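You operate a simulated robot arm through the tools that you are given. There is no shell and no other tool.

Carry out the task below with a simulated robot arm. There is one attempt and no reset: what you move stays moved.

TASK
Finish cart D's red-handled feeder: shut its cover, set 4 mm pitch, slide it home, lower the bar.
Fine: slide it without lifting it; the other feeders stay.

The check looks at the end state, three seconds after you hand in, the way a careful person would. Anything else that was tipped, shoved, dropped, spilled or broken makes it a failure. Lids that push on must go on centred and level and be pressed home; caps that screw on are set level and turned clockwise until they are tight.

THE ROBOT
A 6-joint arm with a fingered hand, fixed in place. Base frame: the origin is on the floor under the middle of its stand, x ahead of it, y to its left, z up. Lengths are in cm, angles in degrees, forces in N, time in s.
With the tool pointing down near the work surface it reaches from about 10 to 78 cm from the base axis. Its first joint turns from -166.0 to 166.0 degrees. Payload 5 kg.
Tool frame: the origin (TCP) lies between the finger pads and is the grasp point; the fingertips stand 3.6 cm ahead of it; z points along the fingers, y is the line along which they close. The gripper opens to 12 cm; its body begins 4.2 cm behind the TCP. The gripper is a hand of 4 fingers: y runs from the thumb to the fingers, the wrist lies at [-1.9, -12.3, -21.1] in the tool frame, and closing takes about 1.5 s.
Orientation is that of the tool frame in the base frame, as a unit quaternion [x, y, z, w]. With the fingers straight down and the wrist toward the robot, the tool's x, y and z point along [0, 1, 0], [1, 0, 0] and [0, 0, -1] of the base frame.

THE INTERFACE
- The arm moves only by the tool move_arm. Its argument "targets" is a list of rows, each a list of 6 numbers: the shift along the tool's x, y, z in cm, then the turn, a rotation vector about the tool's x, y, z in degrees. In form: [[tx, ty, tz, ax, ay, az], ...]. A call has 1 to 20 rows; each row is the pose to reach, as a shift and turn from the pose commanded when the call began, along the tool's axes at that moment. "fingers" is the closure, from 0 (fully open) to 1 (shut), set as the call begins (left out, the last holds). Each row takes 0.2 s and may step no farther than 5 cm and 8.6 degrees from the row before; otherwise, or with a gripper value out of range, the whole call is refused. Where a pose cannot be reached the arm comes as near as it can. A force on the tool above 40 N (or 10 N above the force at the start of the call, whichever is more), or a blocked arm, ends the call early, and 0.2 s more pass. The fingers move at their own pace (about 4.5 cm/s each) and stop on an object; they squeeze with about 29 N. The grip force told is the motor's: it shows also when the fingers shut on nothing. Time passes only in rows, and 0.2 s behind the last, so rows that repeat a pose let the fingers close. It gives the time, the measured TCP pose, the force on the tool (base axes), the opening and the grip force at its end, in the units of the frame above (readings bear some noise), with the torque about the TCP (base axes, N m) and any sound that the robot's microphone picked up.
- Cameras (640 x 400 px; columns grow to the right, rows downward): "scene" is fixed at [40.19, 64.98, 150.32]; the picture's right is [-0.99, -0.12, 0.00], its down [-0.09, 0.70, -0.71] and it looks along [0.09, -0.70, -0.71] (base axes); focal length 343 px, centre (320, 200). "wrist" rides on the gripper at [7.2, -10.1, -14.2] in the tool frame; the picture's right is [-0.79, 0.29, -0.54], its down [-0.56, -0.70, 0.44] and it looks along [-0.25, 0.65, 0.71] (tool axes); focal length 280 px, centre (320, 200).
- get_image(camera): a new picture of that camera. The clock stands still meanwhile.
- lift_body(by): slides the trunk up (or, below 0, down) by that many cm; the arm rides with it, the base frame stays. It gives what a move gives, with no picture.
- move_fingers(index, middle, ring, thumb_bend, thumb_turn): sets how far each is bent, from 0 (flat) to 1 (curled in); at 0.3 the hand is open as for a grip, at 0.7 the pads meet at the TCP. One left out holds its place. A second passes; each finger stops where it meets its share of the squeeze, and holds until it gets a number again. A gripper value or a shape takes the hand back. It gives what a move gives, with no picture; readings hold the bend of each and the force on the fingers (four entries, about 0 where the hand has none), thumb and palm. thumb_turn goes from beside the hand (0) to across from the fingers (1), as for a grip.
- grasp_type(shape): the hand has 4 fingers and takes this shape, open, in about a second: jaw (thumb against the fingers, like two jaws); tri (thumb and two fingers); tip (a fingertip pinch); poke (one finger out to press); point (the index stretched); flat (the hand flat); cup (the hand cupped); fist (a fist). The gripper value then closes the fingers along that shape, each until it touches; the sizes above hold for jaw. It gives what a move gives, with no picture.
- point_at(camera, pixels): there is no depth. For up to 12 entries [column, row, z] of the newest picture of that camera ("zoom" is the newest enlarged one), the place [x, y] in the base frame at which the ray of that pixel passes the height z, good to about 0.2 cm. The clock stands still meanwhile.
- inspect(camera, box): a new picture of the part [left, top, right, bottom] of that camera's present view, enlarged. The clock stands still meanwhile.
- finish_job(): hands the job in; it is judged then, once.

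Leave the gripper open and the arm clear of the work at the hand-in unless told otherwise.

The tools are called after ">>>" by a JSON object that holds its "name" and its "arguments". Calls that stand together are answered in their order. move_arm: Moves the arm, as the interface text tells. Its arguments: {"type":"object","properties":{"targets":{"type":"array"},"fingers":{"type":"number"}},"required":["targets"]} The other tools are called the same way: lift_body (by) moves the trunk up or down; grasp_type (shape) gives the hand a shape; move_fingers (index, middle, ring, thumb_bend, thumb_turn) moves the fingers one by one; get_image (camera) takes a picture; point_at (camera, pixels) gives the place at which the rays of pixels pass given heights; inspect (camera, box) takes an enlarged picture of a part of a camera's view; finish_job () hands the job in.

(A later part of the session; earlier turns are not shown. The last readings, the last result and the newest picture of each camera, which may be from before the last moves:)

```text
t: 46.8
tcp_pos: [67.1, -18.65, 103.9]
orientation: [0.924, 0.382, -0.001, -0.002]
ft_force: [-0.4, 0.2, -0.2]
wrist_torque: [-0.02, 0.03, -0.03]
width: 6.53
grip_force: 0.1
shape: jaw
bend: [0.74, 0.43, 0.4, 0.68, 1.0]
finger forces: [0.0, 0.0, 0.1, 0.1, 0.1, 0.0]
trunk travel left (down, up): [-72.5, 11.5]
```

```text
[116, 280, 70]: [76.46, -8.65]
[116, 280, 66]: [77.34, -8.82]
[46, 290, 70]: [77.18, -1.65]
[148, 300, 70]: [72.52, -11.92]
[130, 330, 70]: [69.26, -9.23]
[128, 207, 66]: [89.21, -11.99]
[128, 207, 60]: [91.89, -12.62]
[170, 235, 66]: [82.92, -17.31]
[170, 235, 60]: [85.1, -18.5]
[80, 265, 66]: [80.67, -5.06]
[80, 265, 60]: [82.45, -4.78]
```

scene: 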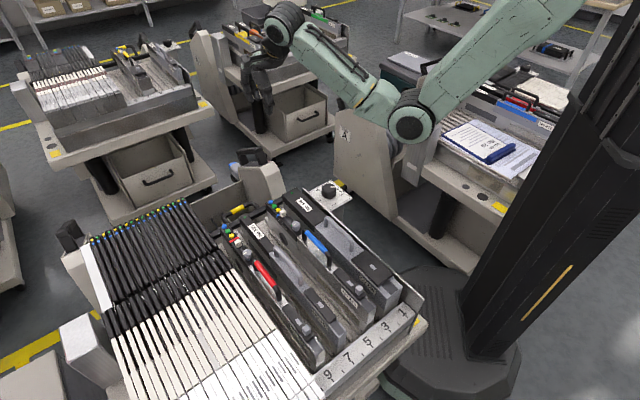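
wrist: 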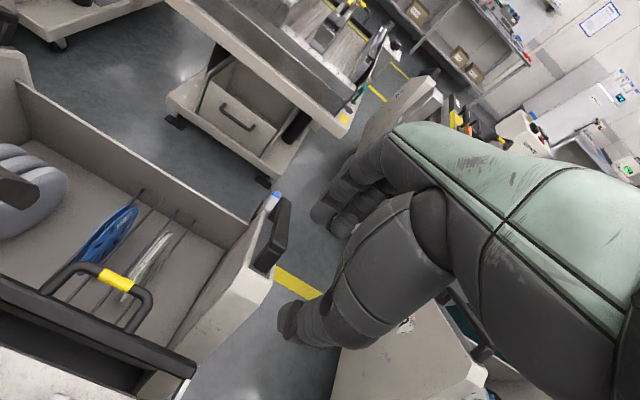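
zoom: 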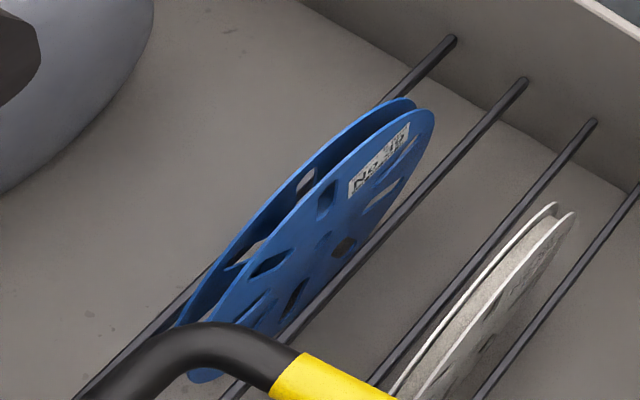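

The reels lie far down in the bin (centre z≈45), so there is plenty of space around the grip at z≈68. I'll move sideways to above the grip at (s 60.5, p 48.2), staying high.

>>> {"name": "move_arm", "arguments": {"targets": [[3.5, 0, 0, 0, 0, 0], [7, 0, 0, 0, 0, 0], [10.5, 0, 0, 0, 0, 0], [13.9, 0, 0, 0, 0, 0], [13.9, 0, 4, 0, 0, 0], [13.9, 0, 8, 0, 0, 0]]}}

>>> {"name": "get_image", "arguments": {"camera": "wrist"}}

>>> {"name": "get_image", "arguments": {"camera": "scene"}}

```text
t: 48.2
tcp_pos: [76.7, -8.8, 96.01]
orientation: [0.924, 0.382, 0.0, -0.001]
ft_force: [-1.1, -0.1, -0.4]
wrist_torque: [0.02, 0.03, 0.01]
width: 6.56
grip_force: 0.1
shape: jaw
bend: [0.74, 0.43, 0.4, 0.68, 1.0]
finger forces: [0.0, 0.0, 0.0, 0.1, 0.0, 0.1]
trunk travel left (down, up): [-72.5, 11.5]
```

```text
taken
```

wrist: 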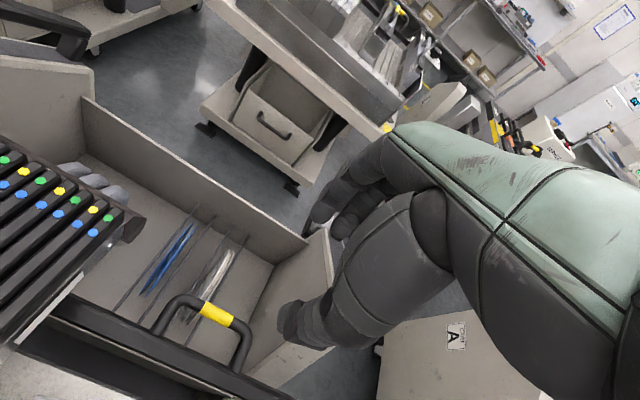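

```text
taken
```

scene: 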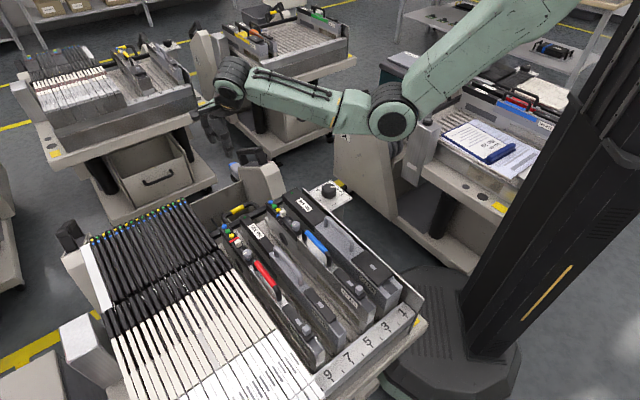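

The hand is over the grip and the arm is comfortable. I'll lower the arm 10 cm first, then do the rest with the trunk so the elbow stays well above the cart.

>>> {"name": "move_arm", "arguments": {"targets": [[0, 0, 3.5, 0, 0, 0], [0, 0, 7, 0, 0, 0], [0, 0, 10, 0, 0, 0]]}}

>>> {"name": "get_image", "arguments": {"camera": "wrist"}}

>>> {"name": "get_image", "arguments": {"camera": "scene"}}

```text
t: 49.0
tcp_pos: [77.08, -8.82, 85.98]
orientation: [0.924, 0.383, -0.001, -0.002]
ft_force: [0.4, -0.4, -0.2]
wrist_torque: [-0.01, 0.0, 0.03]
width: 6.58
grip_force: 0.1
shape: jaw
bend: [0.74, 0.43, 0.4, 0.68, 1.0]
finger forces: [0.1, 0.0, 0.0, 0.1, 0.0, 0.0]
trunk travel left (down, up): [-72.5, 11.5]
```

```text
taken
```

wrist: 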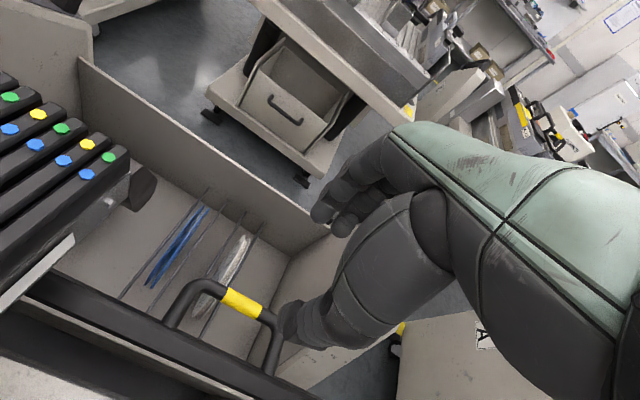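

```text
taken
```

scene: 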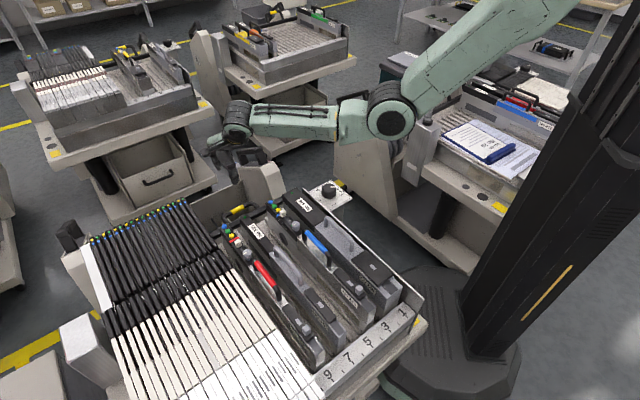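

Everything matches expectation and the elbow hasn't moved. I'll narrow the jaw to about 4 cm so the thumb fits between bar and grip, shift slightly along the grip, and lower the trunk 8 cm.

>>> {"name": "move_arm", "arguments": {"targets": [[0.8, 0, 0, 0, 0, 0], [0.8, 0, 0, 0, 0, 0], [0.8, 0, 0, 0, 0, 0], [0.8, 0, 0, 0, 0, 0]], "fingers": 0.67}}

>>> {"name": "lift_body", "arguments": {"by": -8}}

>>> {"name": "get_image", "arguments": {"camera": "wrist"}}

>>> {"name": "get_image", "arguments": {"camera": "scene"}}

>>> {"name": "inspect", "arguments": {"camera": "scene", "box": [180, 130, 308, 210]}}

```text
t: 50.0
tcp_pos: [77.58, -8.13, 86.03]
orientation: [0.924, 0.382, -0.001, -0.002]
ft_force: [-0.7, 0.3, 0.4]
wrist_torque: [0.02, 0.01, 0.01]
width: 4.01
grip_force: 0.0
shape: jaw
bend: [0.74, 0.52, 0.5, 0.73, 1.0]
finger forces: [0.0, 0.0, 0.0, 0.1, 0.0, 0.0]
trunk travel left (down, up): [-72.5, 11.5]
```

```text
t: 51.1
tcp_pos: [77.5, -8.27, 77.93]
orientation: [0.924, 0.383, 0.0, -0.003]
ft_force: [0.3, 0.1, 0.3]
wrist_torque: [-0.03, 0.01, 0.02]
width: 3.99
grip_force: 0.1
shape: jaw
bend: [0.74, 0.52, 0.5, 0.73, 1.0]
finger forces: [0.0, 0.1, 0.1, 0.0, 0.0, 0.0]
trunk travel left (down, up): [-64.5, 19.5]
```

```text
taken
```

wrist: 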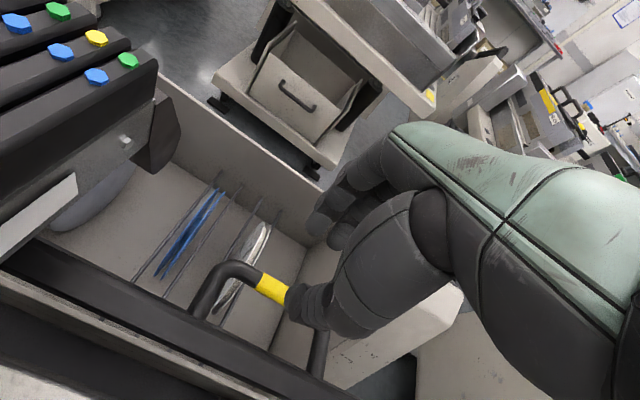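

```text
taken
```

scene: 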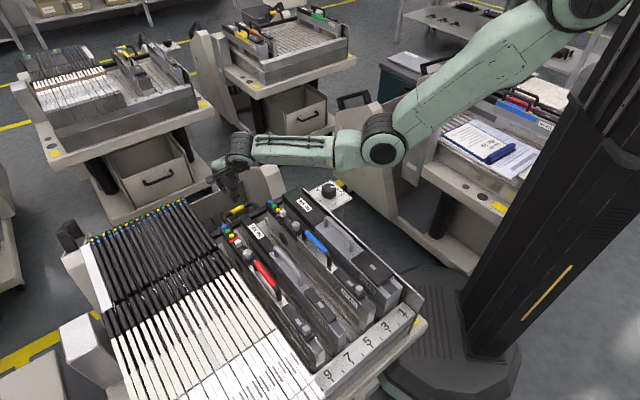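

```text
5.00 times, centred on (244, 170) of scene
```

zoom: 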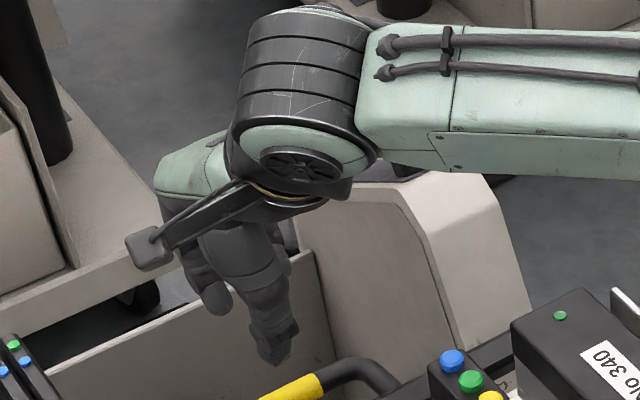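

The grip is straight below the hand. I'll verify the alignment before the final descent.

>>> {"name": "point_at", "arguments": {"camera": "wrist", "pixels": [[273, 289, 68], [273, 289, 69], [235, 268, 68.5], [258, 282, 68.5], [120, 300, 70], [240, 355, 70]]}}

>>> {"name": "inspect", "arguments": {"camera": "wrist", "box": [180, 230, 340, 330]}}

```text
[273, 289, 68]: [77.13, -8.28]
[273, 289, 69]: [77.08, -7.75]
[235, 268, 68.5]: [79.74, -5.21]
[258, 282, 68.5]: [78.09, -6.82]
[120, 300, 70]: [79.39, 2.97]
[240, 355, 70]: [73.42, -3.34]
```

```text
4.00 times, centred on (260, 280) of wrist
```

zoom: 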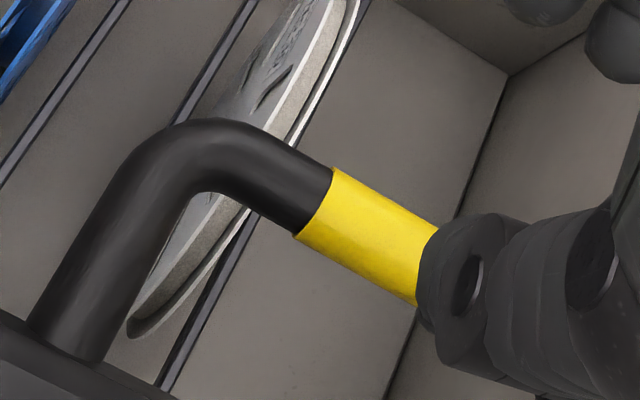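

The grip's centreline is at s≈60.2, so I'll shift 0.35 cm toward the bar and lower the trunk another 6 cm.

>>> {"name": "move_arm", "arguments": {"targets": [[0, -0.35, 0, 0, 0, 0]]}}

>>> {"name": "lift_body", "arguments": {"by": -6}}

>>> {"name": "inspect", "arguments": {"camera": "wrist", "box": [200, 200, 360, 300]}}

>>> {"name": "inspect", "arguments": {"camera": "scene", "box": [180, 140, 308, 220]}}

```text
t: 51.5
tcp_pos: [77.27, -7.96, 77.89]
orientation: [0.924, 0.383, 0.0, -0.002]
ft_force: [-0.6, -0.3, 0.1]
wrist_torque: [-0.02, 0.0, -0.04]
width: 4.0
grip_force: 0.1
shape: jaw
bend: [0.74, 0.52, 0.5, 0.73, 1.0]
finger forces: [0.1, 0.1, 0.0, 0.0, 0.0, 0.0]
trunk travel left (down, up): [-64.5, 19.5]
```

```text
t: 52.5
tcp_pos: [77.16, -7.87, 71.84]
orientation: [0.924, 0.383, -0.001, -0.002]
ft_force: [-1.4, -0.1, 1.0]
wrist_torque: [0.03, 0.0, 0.01]
width: 4.0
grip_force: 0.0
shape: jaw
bend: [0.74, 0.52, 0.5, 0.73, 1.0]
finger forces: [0.0, 0.0, 0.0, 0.0, 0.0, 0.0]
trunk travel left (down, up): [-58.5, 25.5]
```

```text
4.00 times, centred on (280, 250) of wrist
```

zoom: 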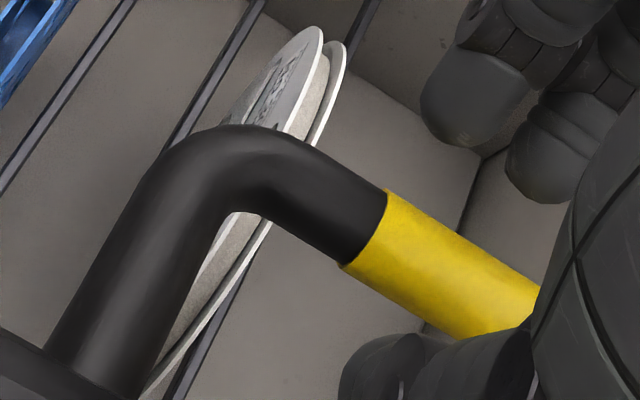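

```text
5.00 times, centred on (244, 180) of scene
```

zoom: 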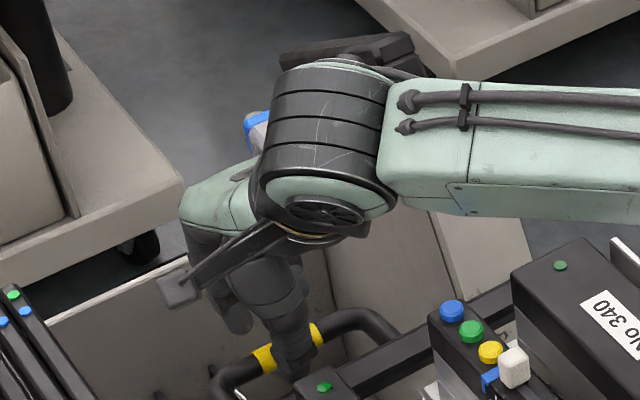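

The thumb is in front of the grip and the fingers behind it. I'll lower the last 1.8 cm and close.

>>> {"name": "lift_body", "arguments": {"by": -1.8}}

>>> {"name": "move_arm", "arguments": {"targets": [[0, 0, 0, 0, 0, 0], [0, 0, 0, 0, 0, 0], [0, 0, 0, 0, 0, 0], [0, 0, 0, 0, 0, 0], [0, 0, 0, 0, 0, 0], [0, 0, 0, 0, 0, 0]], "fingers": 1.0}}

>>> {"name": "inspect", "arguments": {"camera": "wrist", "box": [200, 200, 360, 300]}}

>>> {"name": "inspect", "arguments": {"camera": "scene", "box": [180, 140, 308, 220]}}

```text
t: 53.2
tcp_pos: [77.22, -7.89, 70.13]
orientation: [0.924, 0.383, 0.0, -0.002]
ft_force: [0.6, 0.4, -0.4]
wrist_torque: [-0.01, -0.01, -0.02]
width: 3.96
grip_force: 0.0
shape: jaw
bend: [0.74, 0.52, 0.5, 0.73, 1.0]
finger forces: [0.0, 0.0, 0.0, 0.1, 0.0, 0.1]
trunk travel left (down, up): [-56.7, 27.3]
```

```text
t: 54.6
tcp_pos: [77.26, -7.95, 70.02]
orientation: [0.924, 0.383, -0.001, -0.002]
ft_force: [1.3, -1.6, -3.3]
wrist_torque: [-0.04, 0.01, 0.13]
width: 1.06
grip_force: 28.7
shape: jaw
bend: [0.72, 0.64, 0.63, 0.73, 1.0]
finger forces: [14.4, 7.6, 3.6, 0.0, 25.3, 0.0]
trunk travel left (down, up): [-56.7, 27.3]
```

```text
4.00 times, centred on (280, 250) of wrist
```

zoom: 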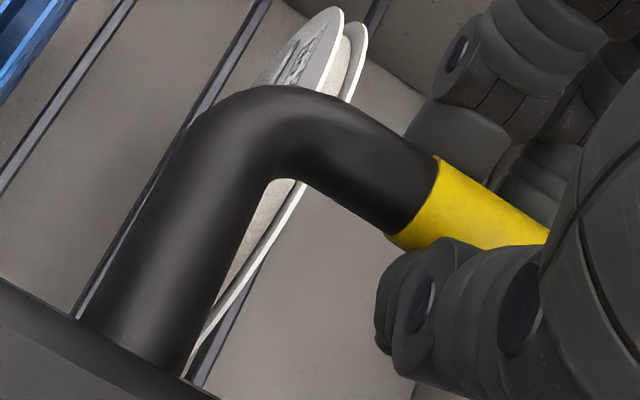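

```text
5.00 times, centred on (244, 180) of scene
```

zoom: 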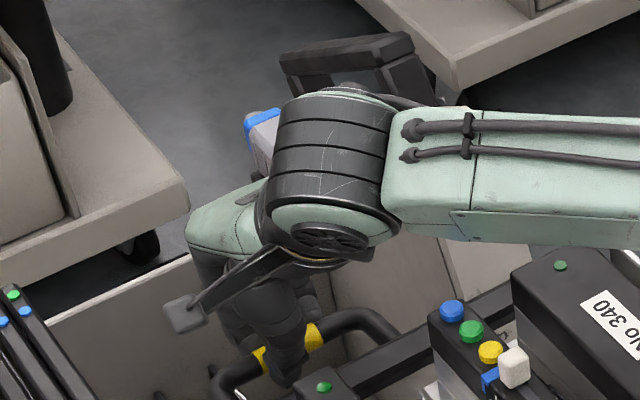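

I have the grip: 25 N thumb force, gap 1.06 cm. Before lifting, a small probe: I'll press down 0.5 cm to learn whether the bar already rests on its lower stop.

>>> {"name": "move_arm", "arguments": {"targets": [[0, 0, 0.25, 0, 0, 0], [0, 0, 0.5, 0, 0, 0]]}}

```text
t: 55.2
tcp_pos: [77.22, -7.95, 69.98]
orientation: [0.924, 0.383, 0.002, 0.0]
ft_force: [-3.9, -1.3, 12.7]
wrist_torque: [-0.05, 0.12, 0.17]
width: 1.1
grip_force: 28.8
shape: jaw
bend: [0.72, 0.64, 0.63, 0.73, 1.0]
finger forces: [13.8, 7.4, 4.0, 0.0, 27.4, 0.1]
trunk travel left (down, up): [-56.7, 27.3]
```

The bar doesn't give at all (12.7 N up, no motion), so it's resting on its back stop and can only go over toward the tails. I'll take it up along its arc about the pivot, the first 20°.

>>> {"name": "move_arm", "arguments": {"targets": [[0, 0, -0.5, 0, 0, 0], [0, -0.17, -1.31, 0, 0, 0], [0, -0.38, -2.11, 0, 0, 0], [0, -0.64, -2.89, 0, 0, 0], [0, -0.96, -3.68, 0, 0, 0], [0, -1.3, -4.42, 0, 0, 0], [0, -1.7, -5.15, 0, 0, 0]]}}

>>> {"name": "inspect", "arguments": {"camera": "wrist", "box": [160, 190, 360, 315]}}

>>> {"name": "inspect", "arguments": {"camera": "scene", "box": [180, 140, 308, 220]}}

```text
t: 56.8
tcp_pos: [76.14, -6.63, 74.74]
orientation: [0.924, 0.383, 0.001, -0.002]
ft_force: [6.6, -6.1, -2.1]
wrist_torque: [-0.36, -0.19, 0.17]
width: 1.05
grip_force: 28.6
shape: jaw
bend: [0.72, 0.64, 0.62, 0.73, 1.0]
finger forces: [13.8, 8.3, 4.0, 0.0, 24.5, 0.0]
trunk travel left (down, up): [-56.7, 27.3]
```

```text
3.20 times, centred on (260, 252) of wrist
```

zoom: 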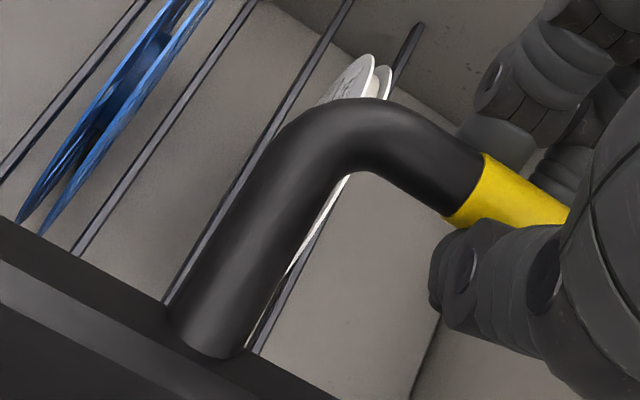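

```text
5.00 times, centred on (244, 180) of scene
```

zoom: 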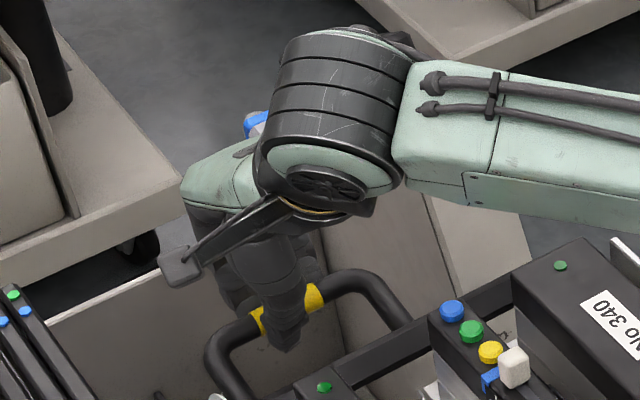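

The bar is following. The hand feels 9 N outward, so the true arc runs slightly wider; I'll widen my path by 0.3 cm and carry on to about 60°.

>>> {"name": "move_arm", "arguments": {"targets": [[0, 0.05, -0.5, 0, 0, 0], [0, -0.3, -1.05, 0, 0, 0], [0, -0.65, -1.55, 0, 0, 0], [0, -1.05, -2.04, 0, 0, 0], [0, -1.45, -2.5, 0, 0, 0], [0, -1.9, -2.95, 0, 0, 0], [0, -2.35, -3.4, 0, 0, 0], [0, -2.8, -3.8, 0, 0, 0]]}}

>>> {"name": "inspect", "arguments": {"camera": "wrist", "box": [160, 190, 360, 315]}}

>>> {"name": "inspect", "arguments": {"camera": "scene", "box": [180, 140, 308, 220]}}

```text
t: 58.6
tcp_pos: [74.02, -4.76, 78.44]
orientation: [0.924, 0.382, -0.001, -0.002]
ft_force: [-3.6, 3.6, -11.8]
wrist_torque: [-0.09, 0.01, 0.1]
width: 0.97
grip_force: 29.1
shape: jaw
bend: [0.72, 0.72, 0.64, 0.73, 1.0]
finger forces: [10.7, 5.0, 2.6, 0.0, 30.0, 0.0]
trunk travel left (down, up): [-56.7, 27.3]
```

```text
3.20 times, centred on (260, 252) of wrist
```

zoom: 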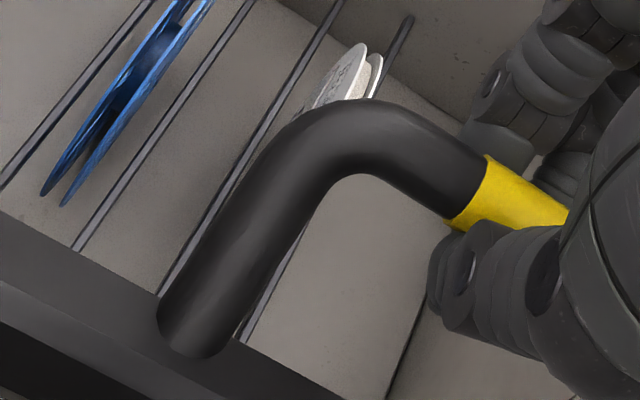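

```text
5.00 times, centred on (244, 180) of scene
```

zoom: 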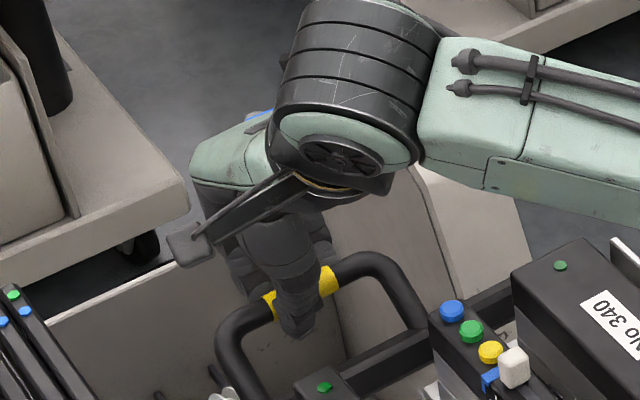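

Now the hand is pulled slightly inward and down, so the arc is a touch tighter here. I'll pull my path in by 0.3 cm and continue up and over.

>>> {"name": "move_arm", "arguments": {"targets": [[0, -0.5, 0.0, 0, 0, 0], [0, -0.95, -0.2, 0, 0, 0], [0, -1.4, -0.45, 0, 0, 0], [0, -1.9, -0.75, 0, 0, 0], [0, -2.4, -1.05, 0, 0, 0], [0, -2.9, -1.35, 0, 0, 0], [0, -3.46, -1.6, 0, 0, 0]]}}

>>> {"name": "inspect", "arguments": {"camera": "wrist", "box": [160, 190, 360, 315]}}

>>> {"name": "inspect", "arguments": {"camera": "scene", "box": [180, 140, 308, 220]}}

>>> {"name": "get_image", "arguments": {"camera": "scene"}}

```text
t: 60.2
tcp_pos: [71.68, -2.29, 79.98]
orientation: [0.924, 0.383, -0.001, -0.003]
ft_force: [-1.4, 0.6, -8.7]
wrist_torque: [0.01, -0.04, 0.09]
width: 1.05
grip_force: 29.3
shape: jaw
bend: [0.72, 0.72, 0.64, 0.74, 1.0]
finger forces: [10.7, 4.1, 2.7, 0.0, 22.7, 0.1]
trunk travel left (down, up): [-56.7, 27.3]
```

```text
3.20 times, centred on (260, 252) of wrist
```

zoom: 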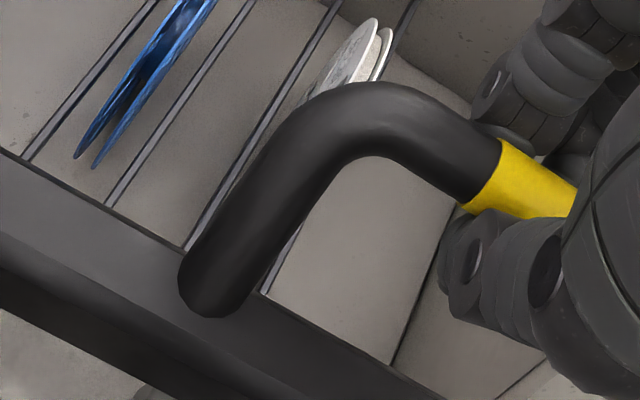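

```text
5.00 times, centred on (244, 180) of scene
```

zoom: 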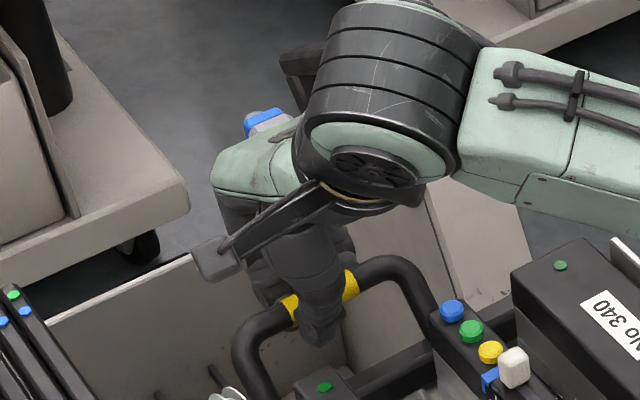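

```text
taken
```

scene: 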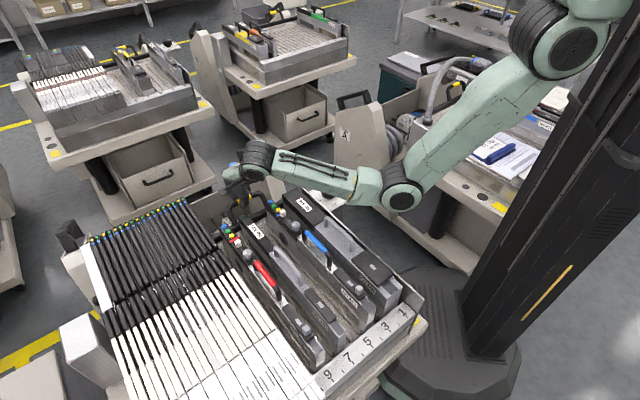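

The bar is nearly upright and only its weight shows (8.7 N). The elbow is at z≈93, well clear. I'll continue over the top toward the tails.

>>> {"name": "move_arm", "arguments": {"targets": [[0, -0.55, -0.2, 0, 0, 0], [0, -1.15, -0.39, 0, 0, 0], [0, -1.75, -0.58, 0, 0, 0], [0, -2.34, -0.76, 0, 0, 0], [0, -2.95, -0.9, 0, 0, 0], [0, -3.56, -1.03, 0, 0, 0]]}}

>>> {"name": "get_image", "arguments": {"camera": "wrist"}}

>>> {"name": "inspect", "arguments": {"camera": "scene", "box": [190, 150, 318, 230]}}

```text
t: 61.6
tcp_pos: [69.34, -0.0, 80.89]
orientation: [0.924, 0.382, -0.002, -0.002]
ft_force: [7.6, -6.4, -18.5]
wrist_torque: [-0.09, -0.16, 0.14]
width: 0.95
grip_force: 28.9
shape: jaw
bend: [0.72, 0.72, 0.64, 0.75, 1.0]
finger forces: [13.8, 4.6, 3.9, 0.0, 21.6, 0.0]
trunk travel left (down, up): [-56.7, 27.3]
```

```text
taken
```

wrist: 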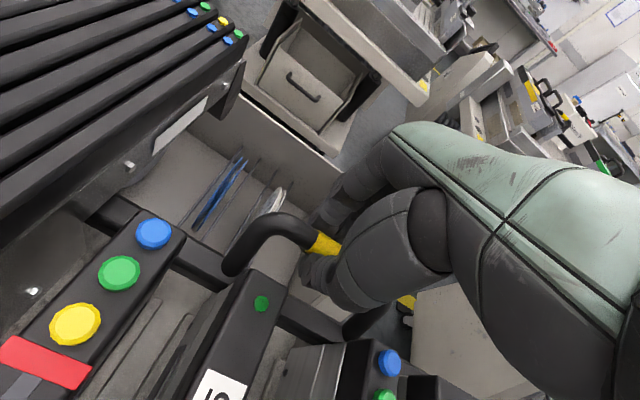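

```text
5.00 times, centred on (254, 190) of scene
```

zoom: 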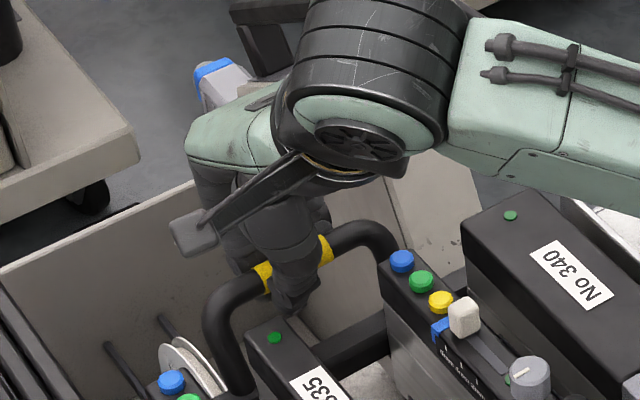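

I'm about 0.6 cm too high now (18 N downward pull). I'll lower onto the arc and go on forward gently.

>>> {"name": "move_arm", "arguments": {"targets": [[0, 0, 0.5, 0, 0, 0], [0, -0.4, 0.7, 0, 0, 0], [0, -0.8, 0.7, 0, 0, 0], [0, -1.2, 0.75, 0, 0, 0]]}}

>>> {"name": "inspect", "arguments": {"camera": "scene", "box": [200, 160, 296, 220]}}

>>> {"name": "inspect", "arguments": {"camera": "wrist", "box": [120, 180, 360, 330]}}

```text
t: 62.6
tcp_pos: [68.61, 0.71, 80.52]
orientation: [0.925, 0.381, 0.0, -0.001]
ft_force: [21.2, -24.2, -1.6]
wrist_torque: [-0.21, -0.35, 0.04]
width: 1.02
grip_force: 28.8
shape: jaw
bend: [0.72, 0.72, 0.61, 0.77, 1.0]
finger forces: [23.5, 5.8, 4.6, 0.0, 10.4, 0.0]
trunk travel left (down, up): [-56.7, 27.3]
```

```text
6.67 times, centred on (248, 190) of scene
```

zoom: 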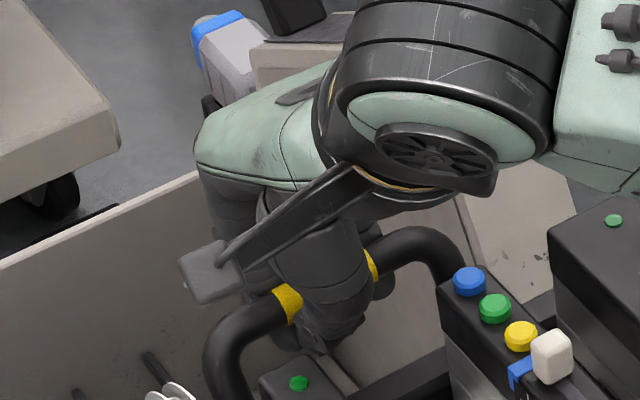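

```text
2.67 times, centred on (240, 255) of wrist
```

zoom: 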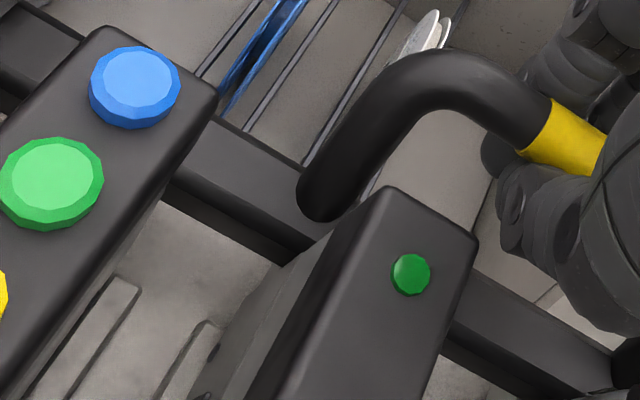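

There's 32 N of forward resistance, so the bar has met the tails or its stop. I'll ease the push, open the jaw and lift clear to look.

>>> {"name": "move_arm", "arguments": {"targets": [[0, 0.3, 0, 0, 0, 0], [0, 0.6, 0, 0, 0, 0], [0, 0.6, 0, 0, 0, 0]]}}

>>> {"name": "move_arm", "arguments": {"targets": [[0, 0, 0, 0, 0, 0], [0, 0, 0, 0, 0, 0], [0, 0, 0, 0, 0, 0], [0, 0, 0, 0, 0, 0]], "fingers": 0.67}}

>>> {"name": "inspect", "arguments": {"camera": "scene", "box": [200, 160, 296, 220]}}

```text
t: 63.4
tcp_pos: [68.76, 0.47, 80.33]
orientation: [0.924, 0.383, -0.001, -0.003]
ft_force: [5.0, -10.4, 1.2]
wrist_torque: [-0.06, -0.11, -0.06]
width: 1.01
grip_force: 28.9
shape: jaw
bend: [0.72, 0.72, 0.62, 0.77, 1.0]
finger forces: [14.1, 3.8, 2.9, 0.0, 13.8, 0.0]
trunk travel left (down, up): [-56.7, 27.3]
```

```text
t: 64.4
tcp_pos: [68.81, 0.63, 80.48]
orientation: [0.924, 0.382, -0.001, -0.002]
ft_force: [-0.3, 0.8, 0.0]
wrist_torque: [0.02, -0.01, 0.0]
width: 3.92
grip_force: 0.1
shape: jaw
bend: [0.74, 0.53, 0.5, 0.74, 1.0]
finger forces: [0.0, 0.0, 0.0, 0.0, 0.0, 0.0]
trunk travel left (down, up): [-56.7, 27.3]
```

```text
6.67 times, centred on (248, 190) of scene
```

zoom: 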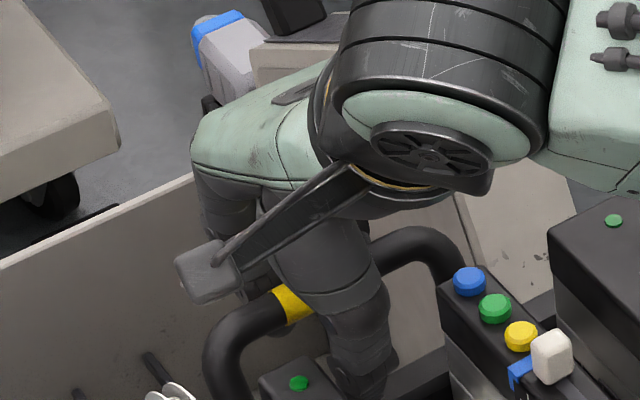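

The bar stays put when released. I'll lift straight up to get a clear view.

>>> {"name": "move_arm", "arguments": {"targets": [[0, 0, -3, 0, 0, 0], [0, 0, -7, 0, 0, 0], [0, 0, -11, 0, 0, 0], [0, 0, -15, 0, 0, 0]]}}

>>> {"name": "get_image", "arguments": {"camera": "wrist"}}

>>> {"name": "inspect", "arguments": {"camera": "scene", "box": [190, 160, 318, 240]}}

>>> {"name": "inspect", "arguments": {"camera": "wrist", "box": [100, 200, 340, 350]}}

```text
t: 65.4
tcp_pos: [68.83, 0.39, 95.61]
orientation: [0.924, 0.384, 0.0, -0.003]
ft_force: [-0.8, 0.4, 0.2]
wrist_torque: [-0.03, -0.01, 0.02]
width: 3.94
grip_force: 0.1
shape: jaw
bend: [0.74, 0.52, 0.5, 0.74, 1.0]
finger forces: [0.1, 0.1, 0.1, 0.0, 0.0, 0.2]
trunk travel left (down, up): [-56.7, 27.3]
```

```text
taken
```

wrist: 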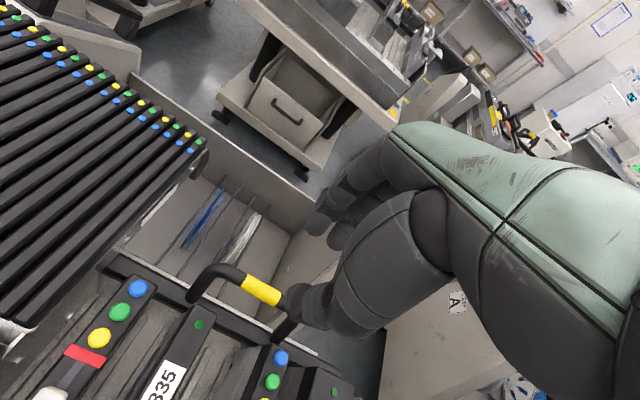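

```text
5.00 times, centred on (254, 200) of scene
```

zoom: 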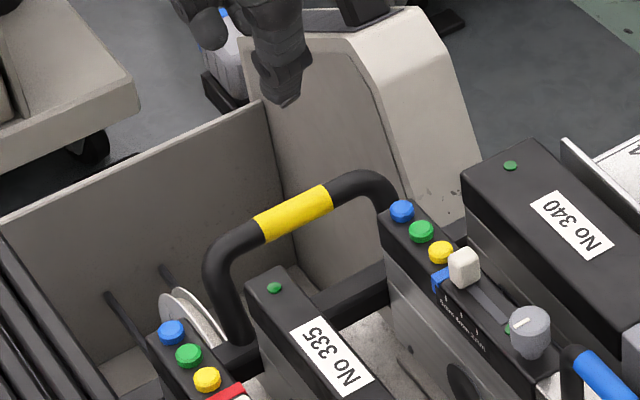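

```text
2.67 times, centred on (220, 275) of wrist
```

zoom: 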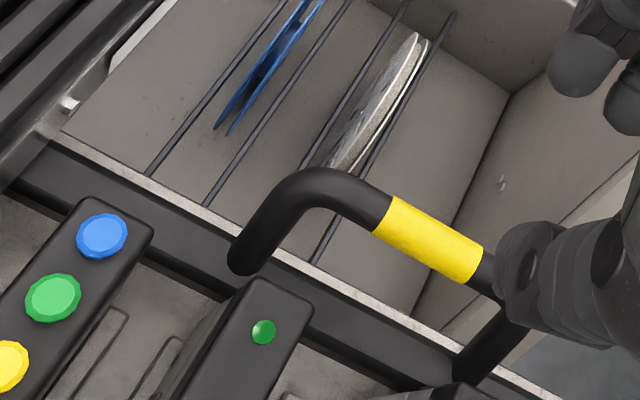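

The handle now stands up like those on the other carts. I'll measure exactly where the grip and bar ended up.

>>> {"name": "point_at", "arguments": {"camera": "wrist", "pixels": [[260.5, 289.2, 82], [260.5, 289.2, 76], [188, 300, 76], [188, 300, 72], [110, 262, 76], [110, 262, 72], [225, 325, 76], [225, 325, 72]]}}

>>> {"name": "point_at", "arguments": {"camera": "scene", "pixels": [[249, 202.4, 82], [249, 202.4, 76], [237, 228.5, 76], [237, 228.5, 72]]}}

>>> {"name": "inspect", "arguments": {"camera": "scene", "box": [216, 180, 296, 230]}}

>>> {"name": "inspect", "arguments": {"camera": "wrist", "box": [90, 240, 218, 320]}}

```text
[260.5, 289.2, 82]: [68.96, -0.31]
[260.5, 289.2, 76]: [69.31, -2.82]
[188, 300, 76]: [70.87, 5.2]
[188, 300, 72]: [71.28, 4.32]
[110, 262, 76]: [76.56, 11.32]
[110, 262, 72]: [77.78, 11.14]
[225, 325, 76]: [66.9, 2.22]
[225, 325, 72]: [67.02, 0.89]
```

```text
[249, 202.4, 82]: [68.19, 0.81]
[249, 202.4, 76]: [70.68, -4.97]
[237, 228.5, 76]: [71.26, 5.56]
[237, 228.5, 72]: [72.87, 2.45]
```

```text
8.00 times, centred on (256, 205) of scene
```

zoom: 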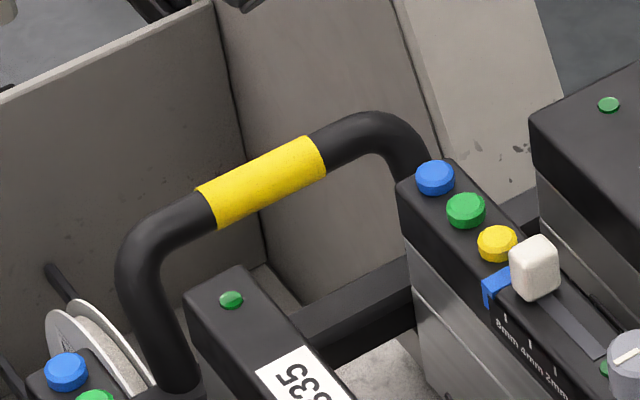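

```text
5.00 times, centred on (154, 280) of wrist
```

zoom: 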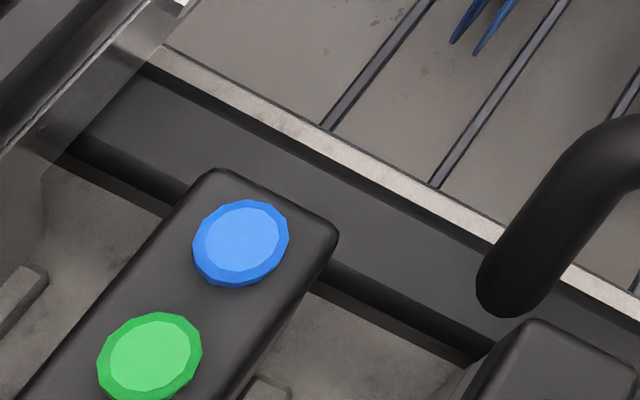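

The grip is at (s 49.7, z 79.9) and leans back a little, and the bar hovers about 0.6 cm above the tails. It needs a few degrees more. Before pushing harder I'll check the feeders' rear ends are level with each other, in case red is holding the bar off.

>>> {"name": "inspect", "arguments": {"camera": "wrist", "box": [100, 260, 340, 400]}}

>>> {"name": "point_at", "arguments": {"camera": "wrist", "pixels": [[133, 274, 81.8], [157.4, 286.4, 81.8], [198, 305, 81.8], [217, 318, 81.8], [138, 288, 82.5], [198, 324, 82.3], [281, 357, 82.5]]}}

```text
2.67 times, centred on (220, 330) of wrist
```

zoom: 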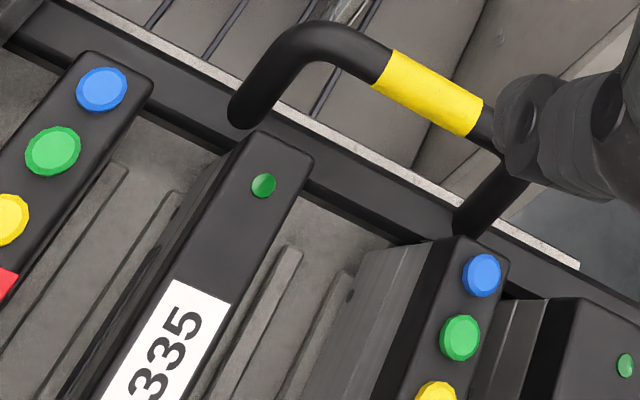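

```text
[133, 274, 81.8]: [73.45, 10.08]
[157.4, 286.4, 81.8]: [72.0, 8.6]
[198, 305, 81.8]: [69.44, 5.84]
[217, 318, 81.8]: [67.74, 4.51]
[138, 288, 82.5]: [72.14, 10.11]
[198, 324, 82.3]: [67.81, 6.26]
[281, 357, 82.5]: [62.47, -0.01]
```

All four feeder rears are level (s≈44.8), so nothing sticks out. To see how far a properly closed bar goes, I'll study carts C and A again at higher zoom.

>>> {"name": "inspect", "arguments": {"camera": "scene", "box": [108, 42, 148, 67]}}

>>> {"name": "inspect", "arguments": {"camera": "scene", "box": [420, 75, 468, 105]}}

>>> {"name": "inspect", "arguments": {"camera": "scene", "box": [255, 5, 311, 40]}}

>>> {"name": "inspect", "arguments": {"camera": "wrist", "box": [440, 60, 640, 185]}}

```text
16.00 times, centred on (128, 54) of scene
```

zoom: 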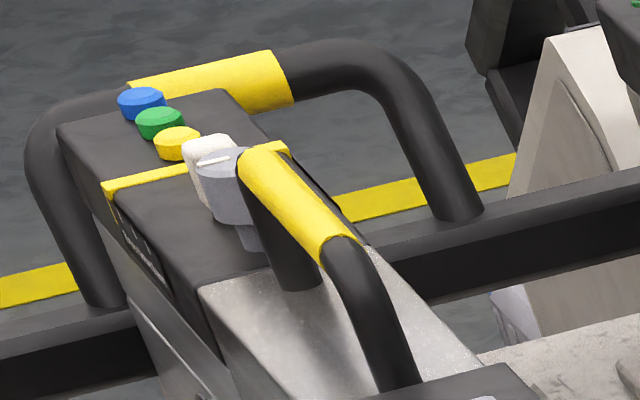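

```text
13.33 times, centred on (444, 90) of scene
```

zoom: 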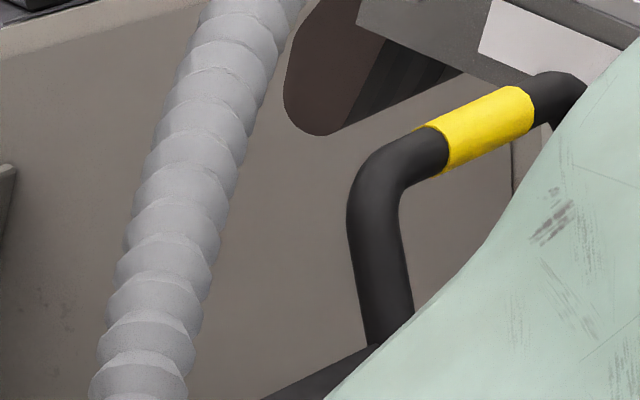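

```text
11.43 times, centred on (283, 22) of scene
```

zoom: 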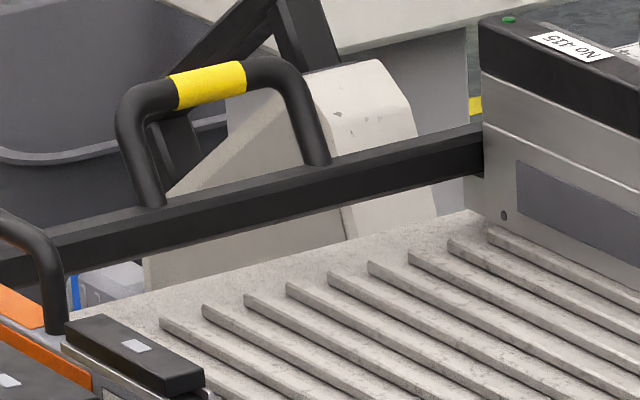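

```text
3.20 times, centred on (540, 122) of wrist
```

zoom: 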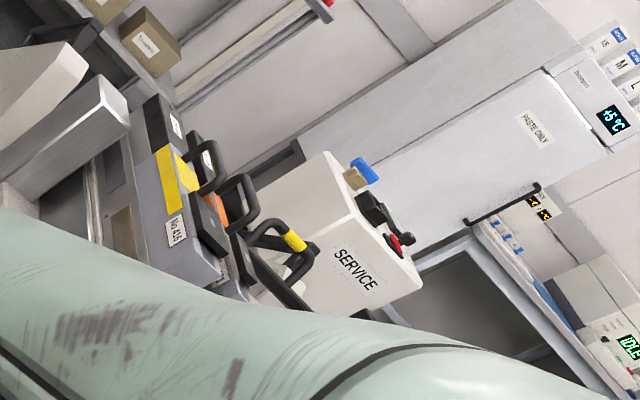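

In cart B the closed bar sits right against the feeders' rear faces on the tails, with the handle leaning back only about 20°. Mine has sprung back to about 30°, so it needs another push. I'll straddle the grip again without squeezing and push forward with the fingers behind it.

>>> {"name": "move_arm", "arguments": {"targets": [[0, 1.3, 0, 0, 0, 0], [0, 1.3, 4, 0, 0, 0], [0, 1.3, 8, 0, 0, 0], [0, 1.3, 11, 0, 0, 0], [0, 1.3, 13.8, 0, 0, 0]]}}

>>> {"name": "inspect", "arguments": {"camera": "scene", "box": [200, 160, 296, 220]}}

>>> {"name": "inspect", "arguments": {"camera": "wrist", "box": [160, 190, 360, 315]}}

```text
t: 66.6
tcp_pos: [69.8, -0.26, 81.53]
orientation: [0.924, 0.382, 0.0, -0.002]
ft_force: [-0.3, 0.0, 0.5]
wrist_torque: [-0.01, 0.02, 0.0]
width: 3.91
grip_force: 0.0
shape: jaw
bend: [0.74, 0.52, 0.5, 0.74, 1.0]
finger forces: [0.1, 0.0, 0.0, 0.0, 0.1, 0.0]
trunk travel left (down, up): [-56.7, 27.3]
```

```text
6.67 times, centred on (248, 190) of scene
```

zoom: 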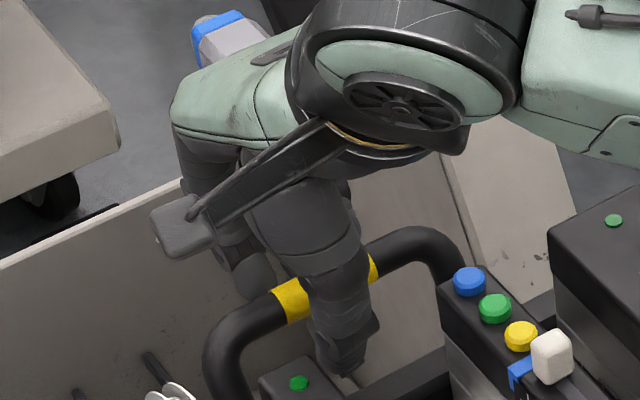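

```text
3.20 times, centred on (260, 252) of wrist
```

zoom: 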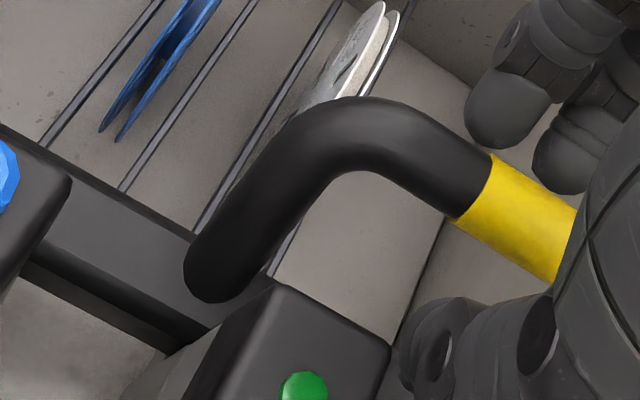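

The grip is straddled. I'll push forward in small steps.

>>> {"name": "move_arm", "arguments": {"targets": [[0, -0.6, 0, 0, 0, 0], [0, -1.2, 0, 0, 0, 0], [0, -1.6, 0, 0, 0, 0], [0, -2.0, 0, 0, 0, 0], [0, -2.4, 0, 0, 0, 0], [0, -2.7, 0, 0, 0, 0]]}}

>>> {"name": "inspect", "arguments": {"camera": "wrist", "box": [160, 190, 360, 315]}}

>>> {"name": "inspect", "arguments": {"camera": "scene", "box": [200, 160, 296, 220]}}

```text
t: 68.0
tcp_pos: [67.94, 1.32, 81.69]
orientation: [0.924, 0.382, 0.0, -0.001]
ft_force: [15.9, -13.4, 3.2]
wrist_torque: [-0.42, -0.39, 0.36]
width: 4.4
grip_force: 0.1
shape: jaw
bend: [0.73, 0.49, 0.45, 0.74, 1.0]
finger forces: [5.5, 4.8, 6.5, 0.1, 0.0, 0.0]
trunk travel left (down, up): [-56.7, 27.3]
```

```text
3.20 times, centred on (260, 252) of wrist
```

zoom: 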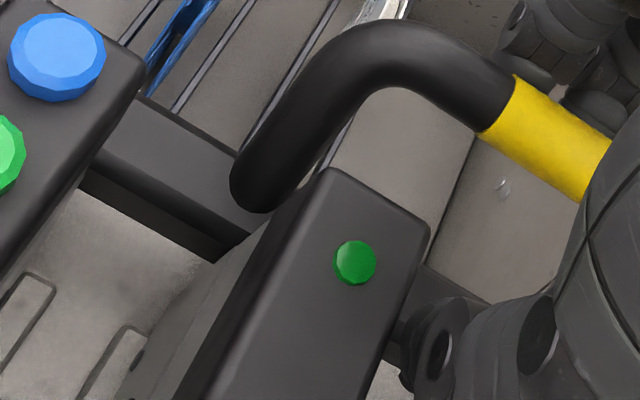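

```text
6.67 times, centred on (248, 190) of scene
```

zoom: 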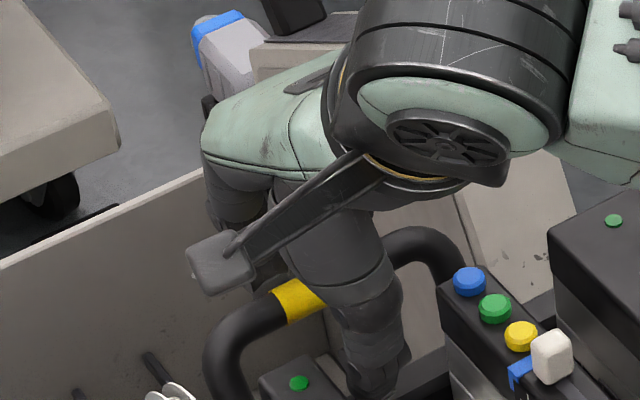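

The fingers push with about 20 N and the grip moved forward about 1 cm to s≈48.5. I'll push a bit further, up to the force limit, to see whether it seats.

>>> {"name": "move_arm", "arguments": {"targets": [[0, -0.3, 0, 0, 0, 0], [0, -0.6, 0, 0, 0, 0], [0, -0.9, 0, 0, 0, 0], [0, -1.2, 0, 0, 0, 0]]}}

>>> {"name": "inspect", "arguments": {"camera": "scene", "box": [200, 160, 296, 220]}}

>>> {"name": "inspect", "arguments": {"camera": "wrist", "box": [160, 190, 360, 315]}}

```text
t: 69.0
tcp_pos: [67.22, 2.13, 81.43]
orientation: [0.925, 0.381, 0.002, -0.002]
ft_force: [29.1, -26.8, 2.7]
wrist_torque: [-0.59, -0.72, 0.53]
width: 5.46
grip_force: 0.0
shape: jaw
bend: [0.73, 0.45, 0.39, 0.74, 1.0]
finger forces: [12.9, 10.0, 10.4, 0.1, 0.0, 0.1]
trunk travel left (down, up): [-56.7, 27.3]
```

```text
6.67 times, centred on (248, 190) of scene
```

zoom: 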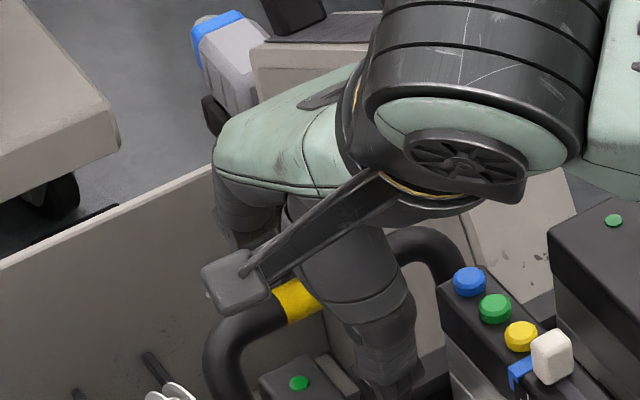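

```text
3.20 times, centred on (260, 252) of wrist
```

zoom: 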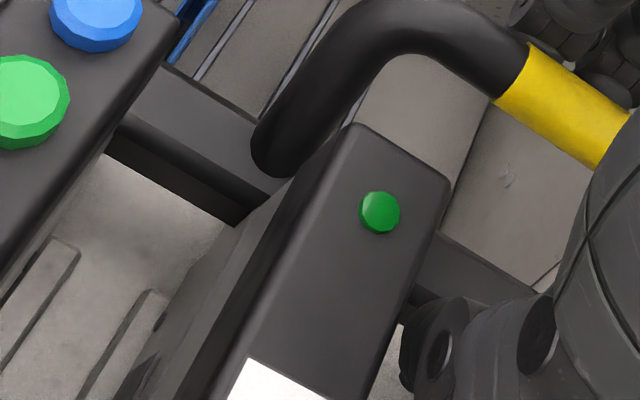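

39 N and the grip no longer moves; the fingers just flex. So the bar is hard against its stop. It had backed off earlier only because I pulled back while still gripping. I'll ease off, centre the jaw around the grip without touching it, and lift straight up.

>>> {"name": "move_arm", "arguments": {"targets": [[0, 0.6, 0, 0, 0, 0], [0, 1.2, 0, 0, 0, 0], [0, 1.8, 0, 0, 0, 0], [0, 2.4, 0, 0, 0, 0], [0, 2.4, 0, 0, 0, 0]]}}

>>> {"name": "inspect", "arguments": {"camera": "wrist", "box": [160, 190, 360, 315]}}

>>> {"name": "inspect", "arguments": {"camera": "scene", "box": [200, 160, 296, 220]}}

```text
t: 70.2
tcp_pos: [68.61, 0.62, 81.77]
orientation: [0.924, 0.383, 0.0, -0.002]
ft_force: [0.8, -1.0, -0.8]
wrist_torque: [0.0, -0.02, 0.01]
width: 3.95
grip_force: 0.0
shape: jaw
bend: [0.74, 0.52, 0.5, 0.74, 1.0]
finger forces: [0.3, 0.4, 0.5, 0.1, 0.0, 0.0]
trunk travel left (down, up): [-56.7, 27.3]
```

```text
3.20 times, centred on (260, 252) of wrist
```

zoom: 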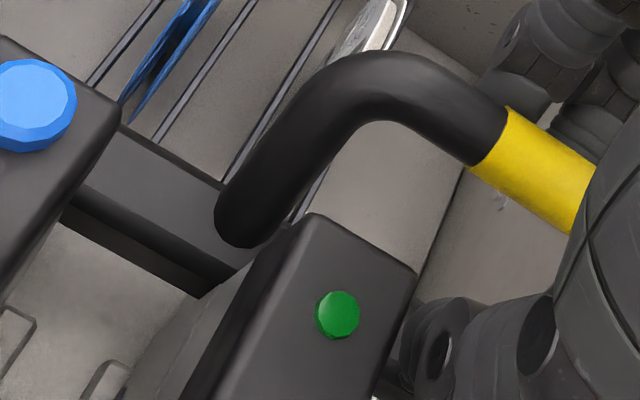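

```text
6.67 times, centred on (248, 190) of scene
```

zoom: 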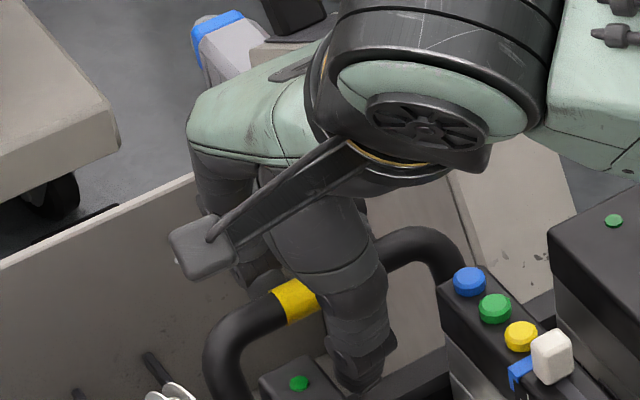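

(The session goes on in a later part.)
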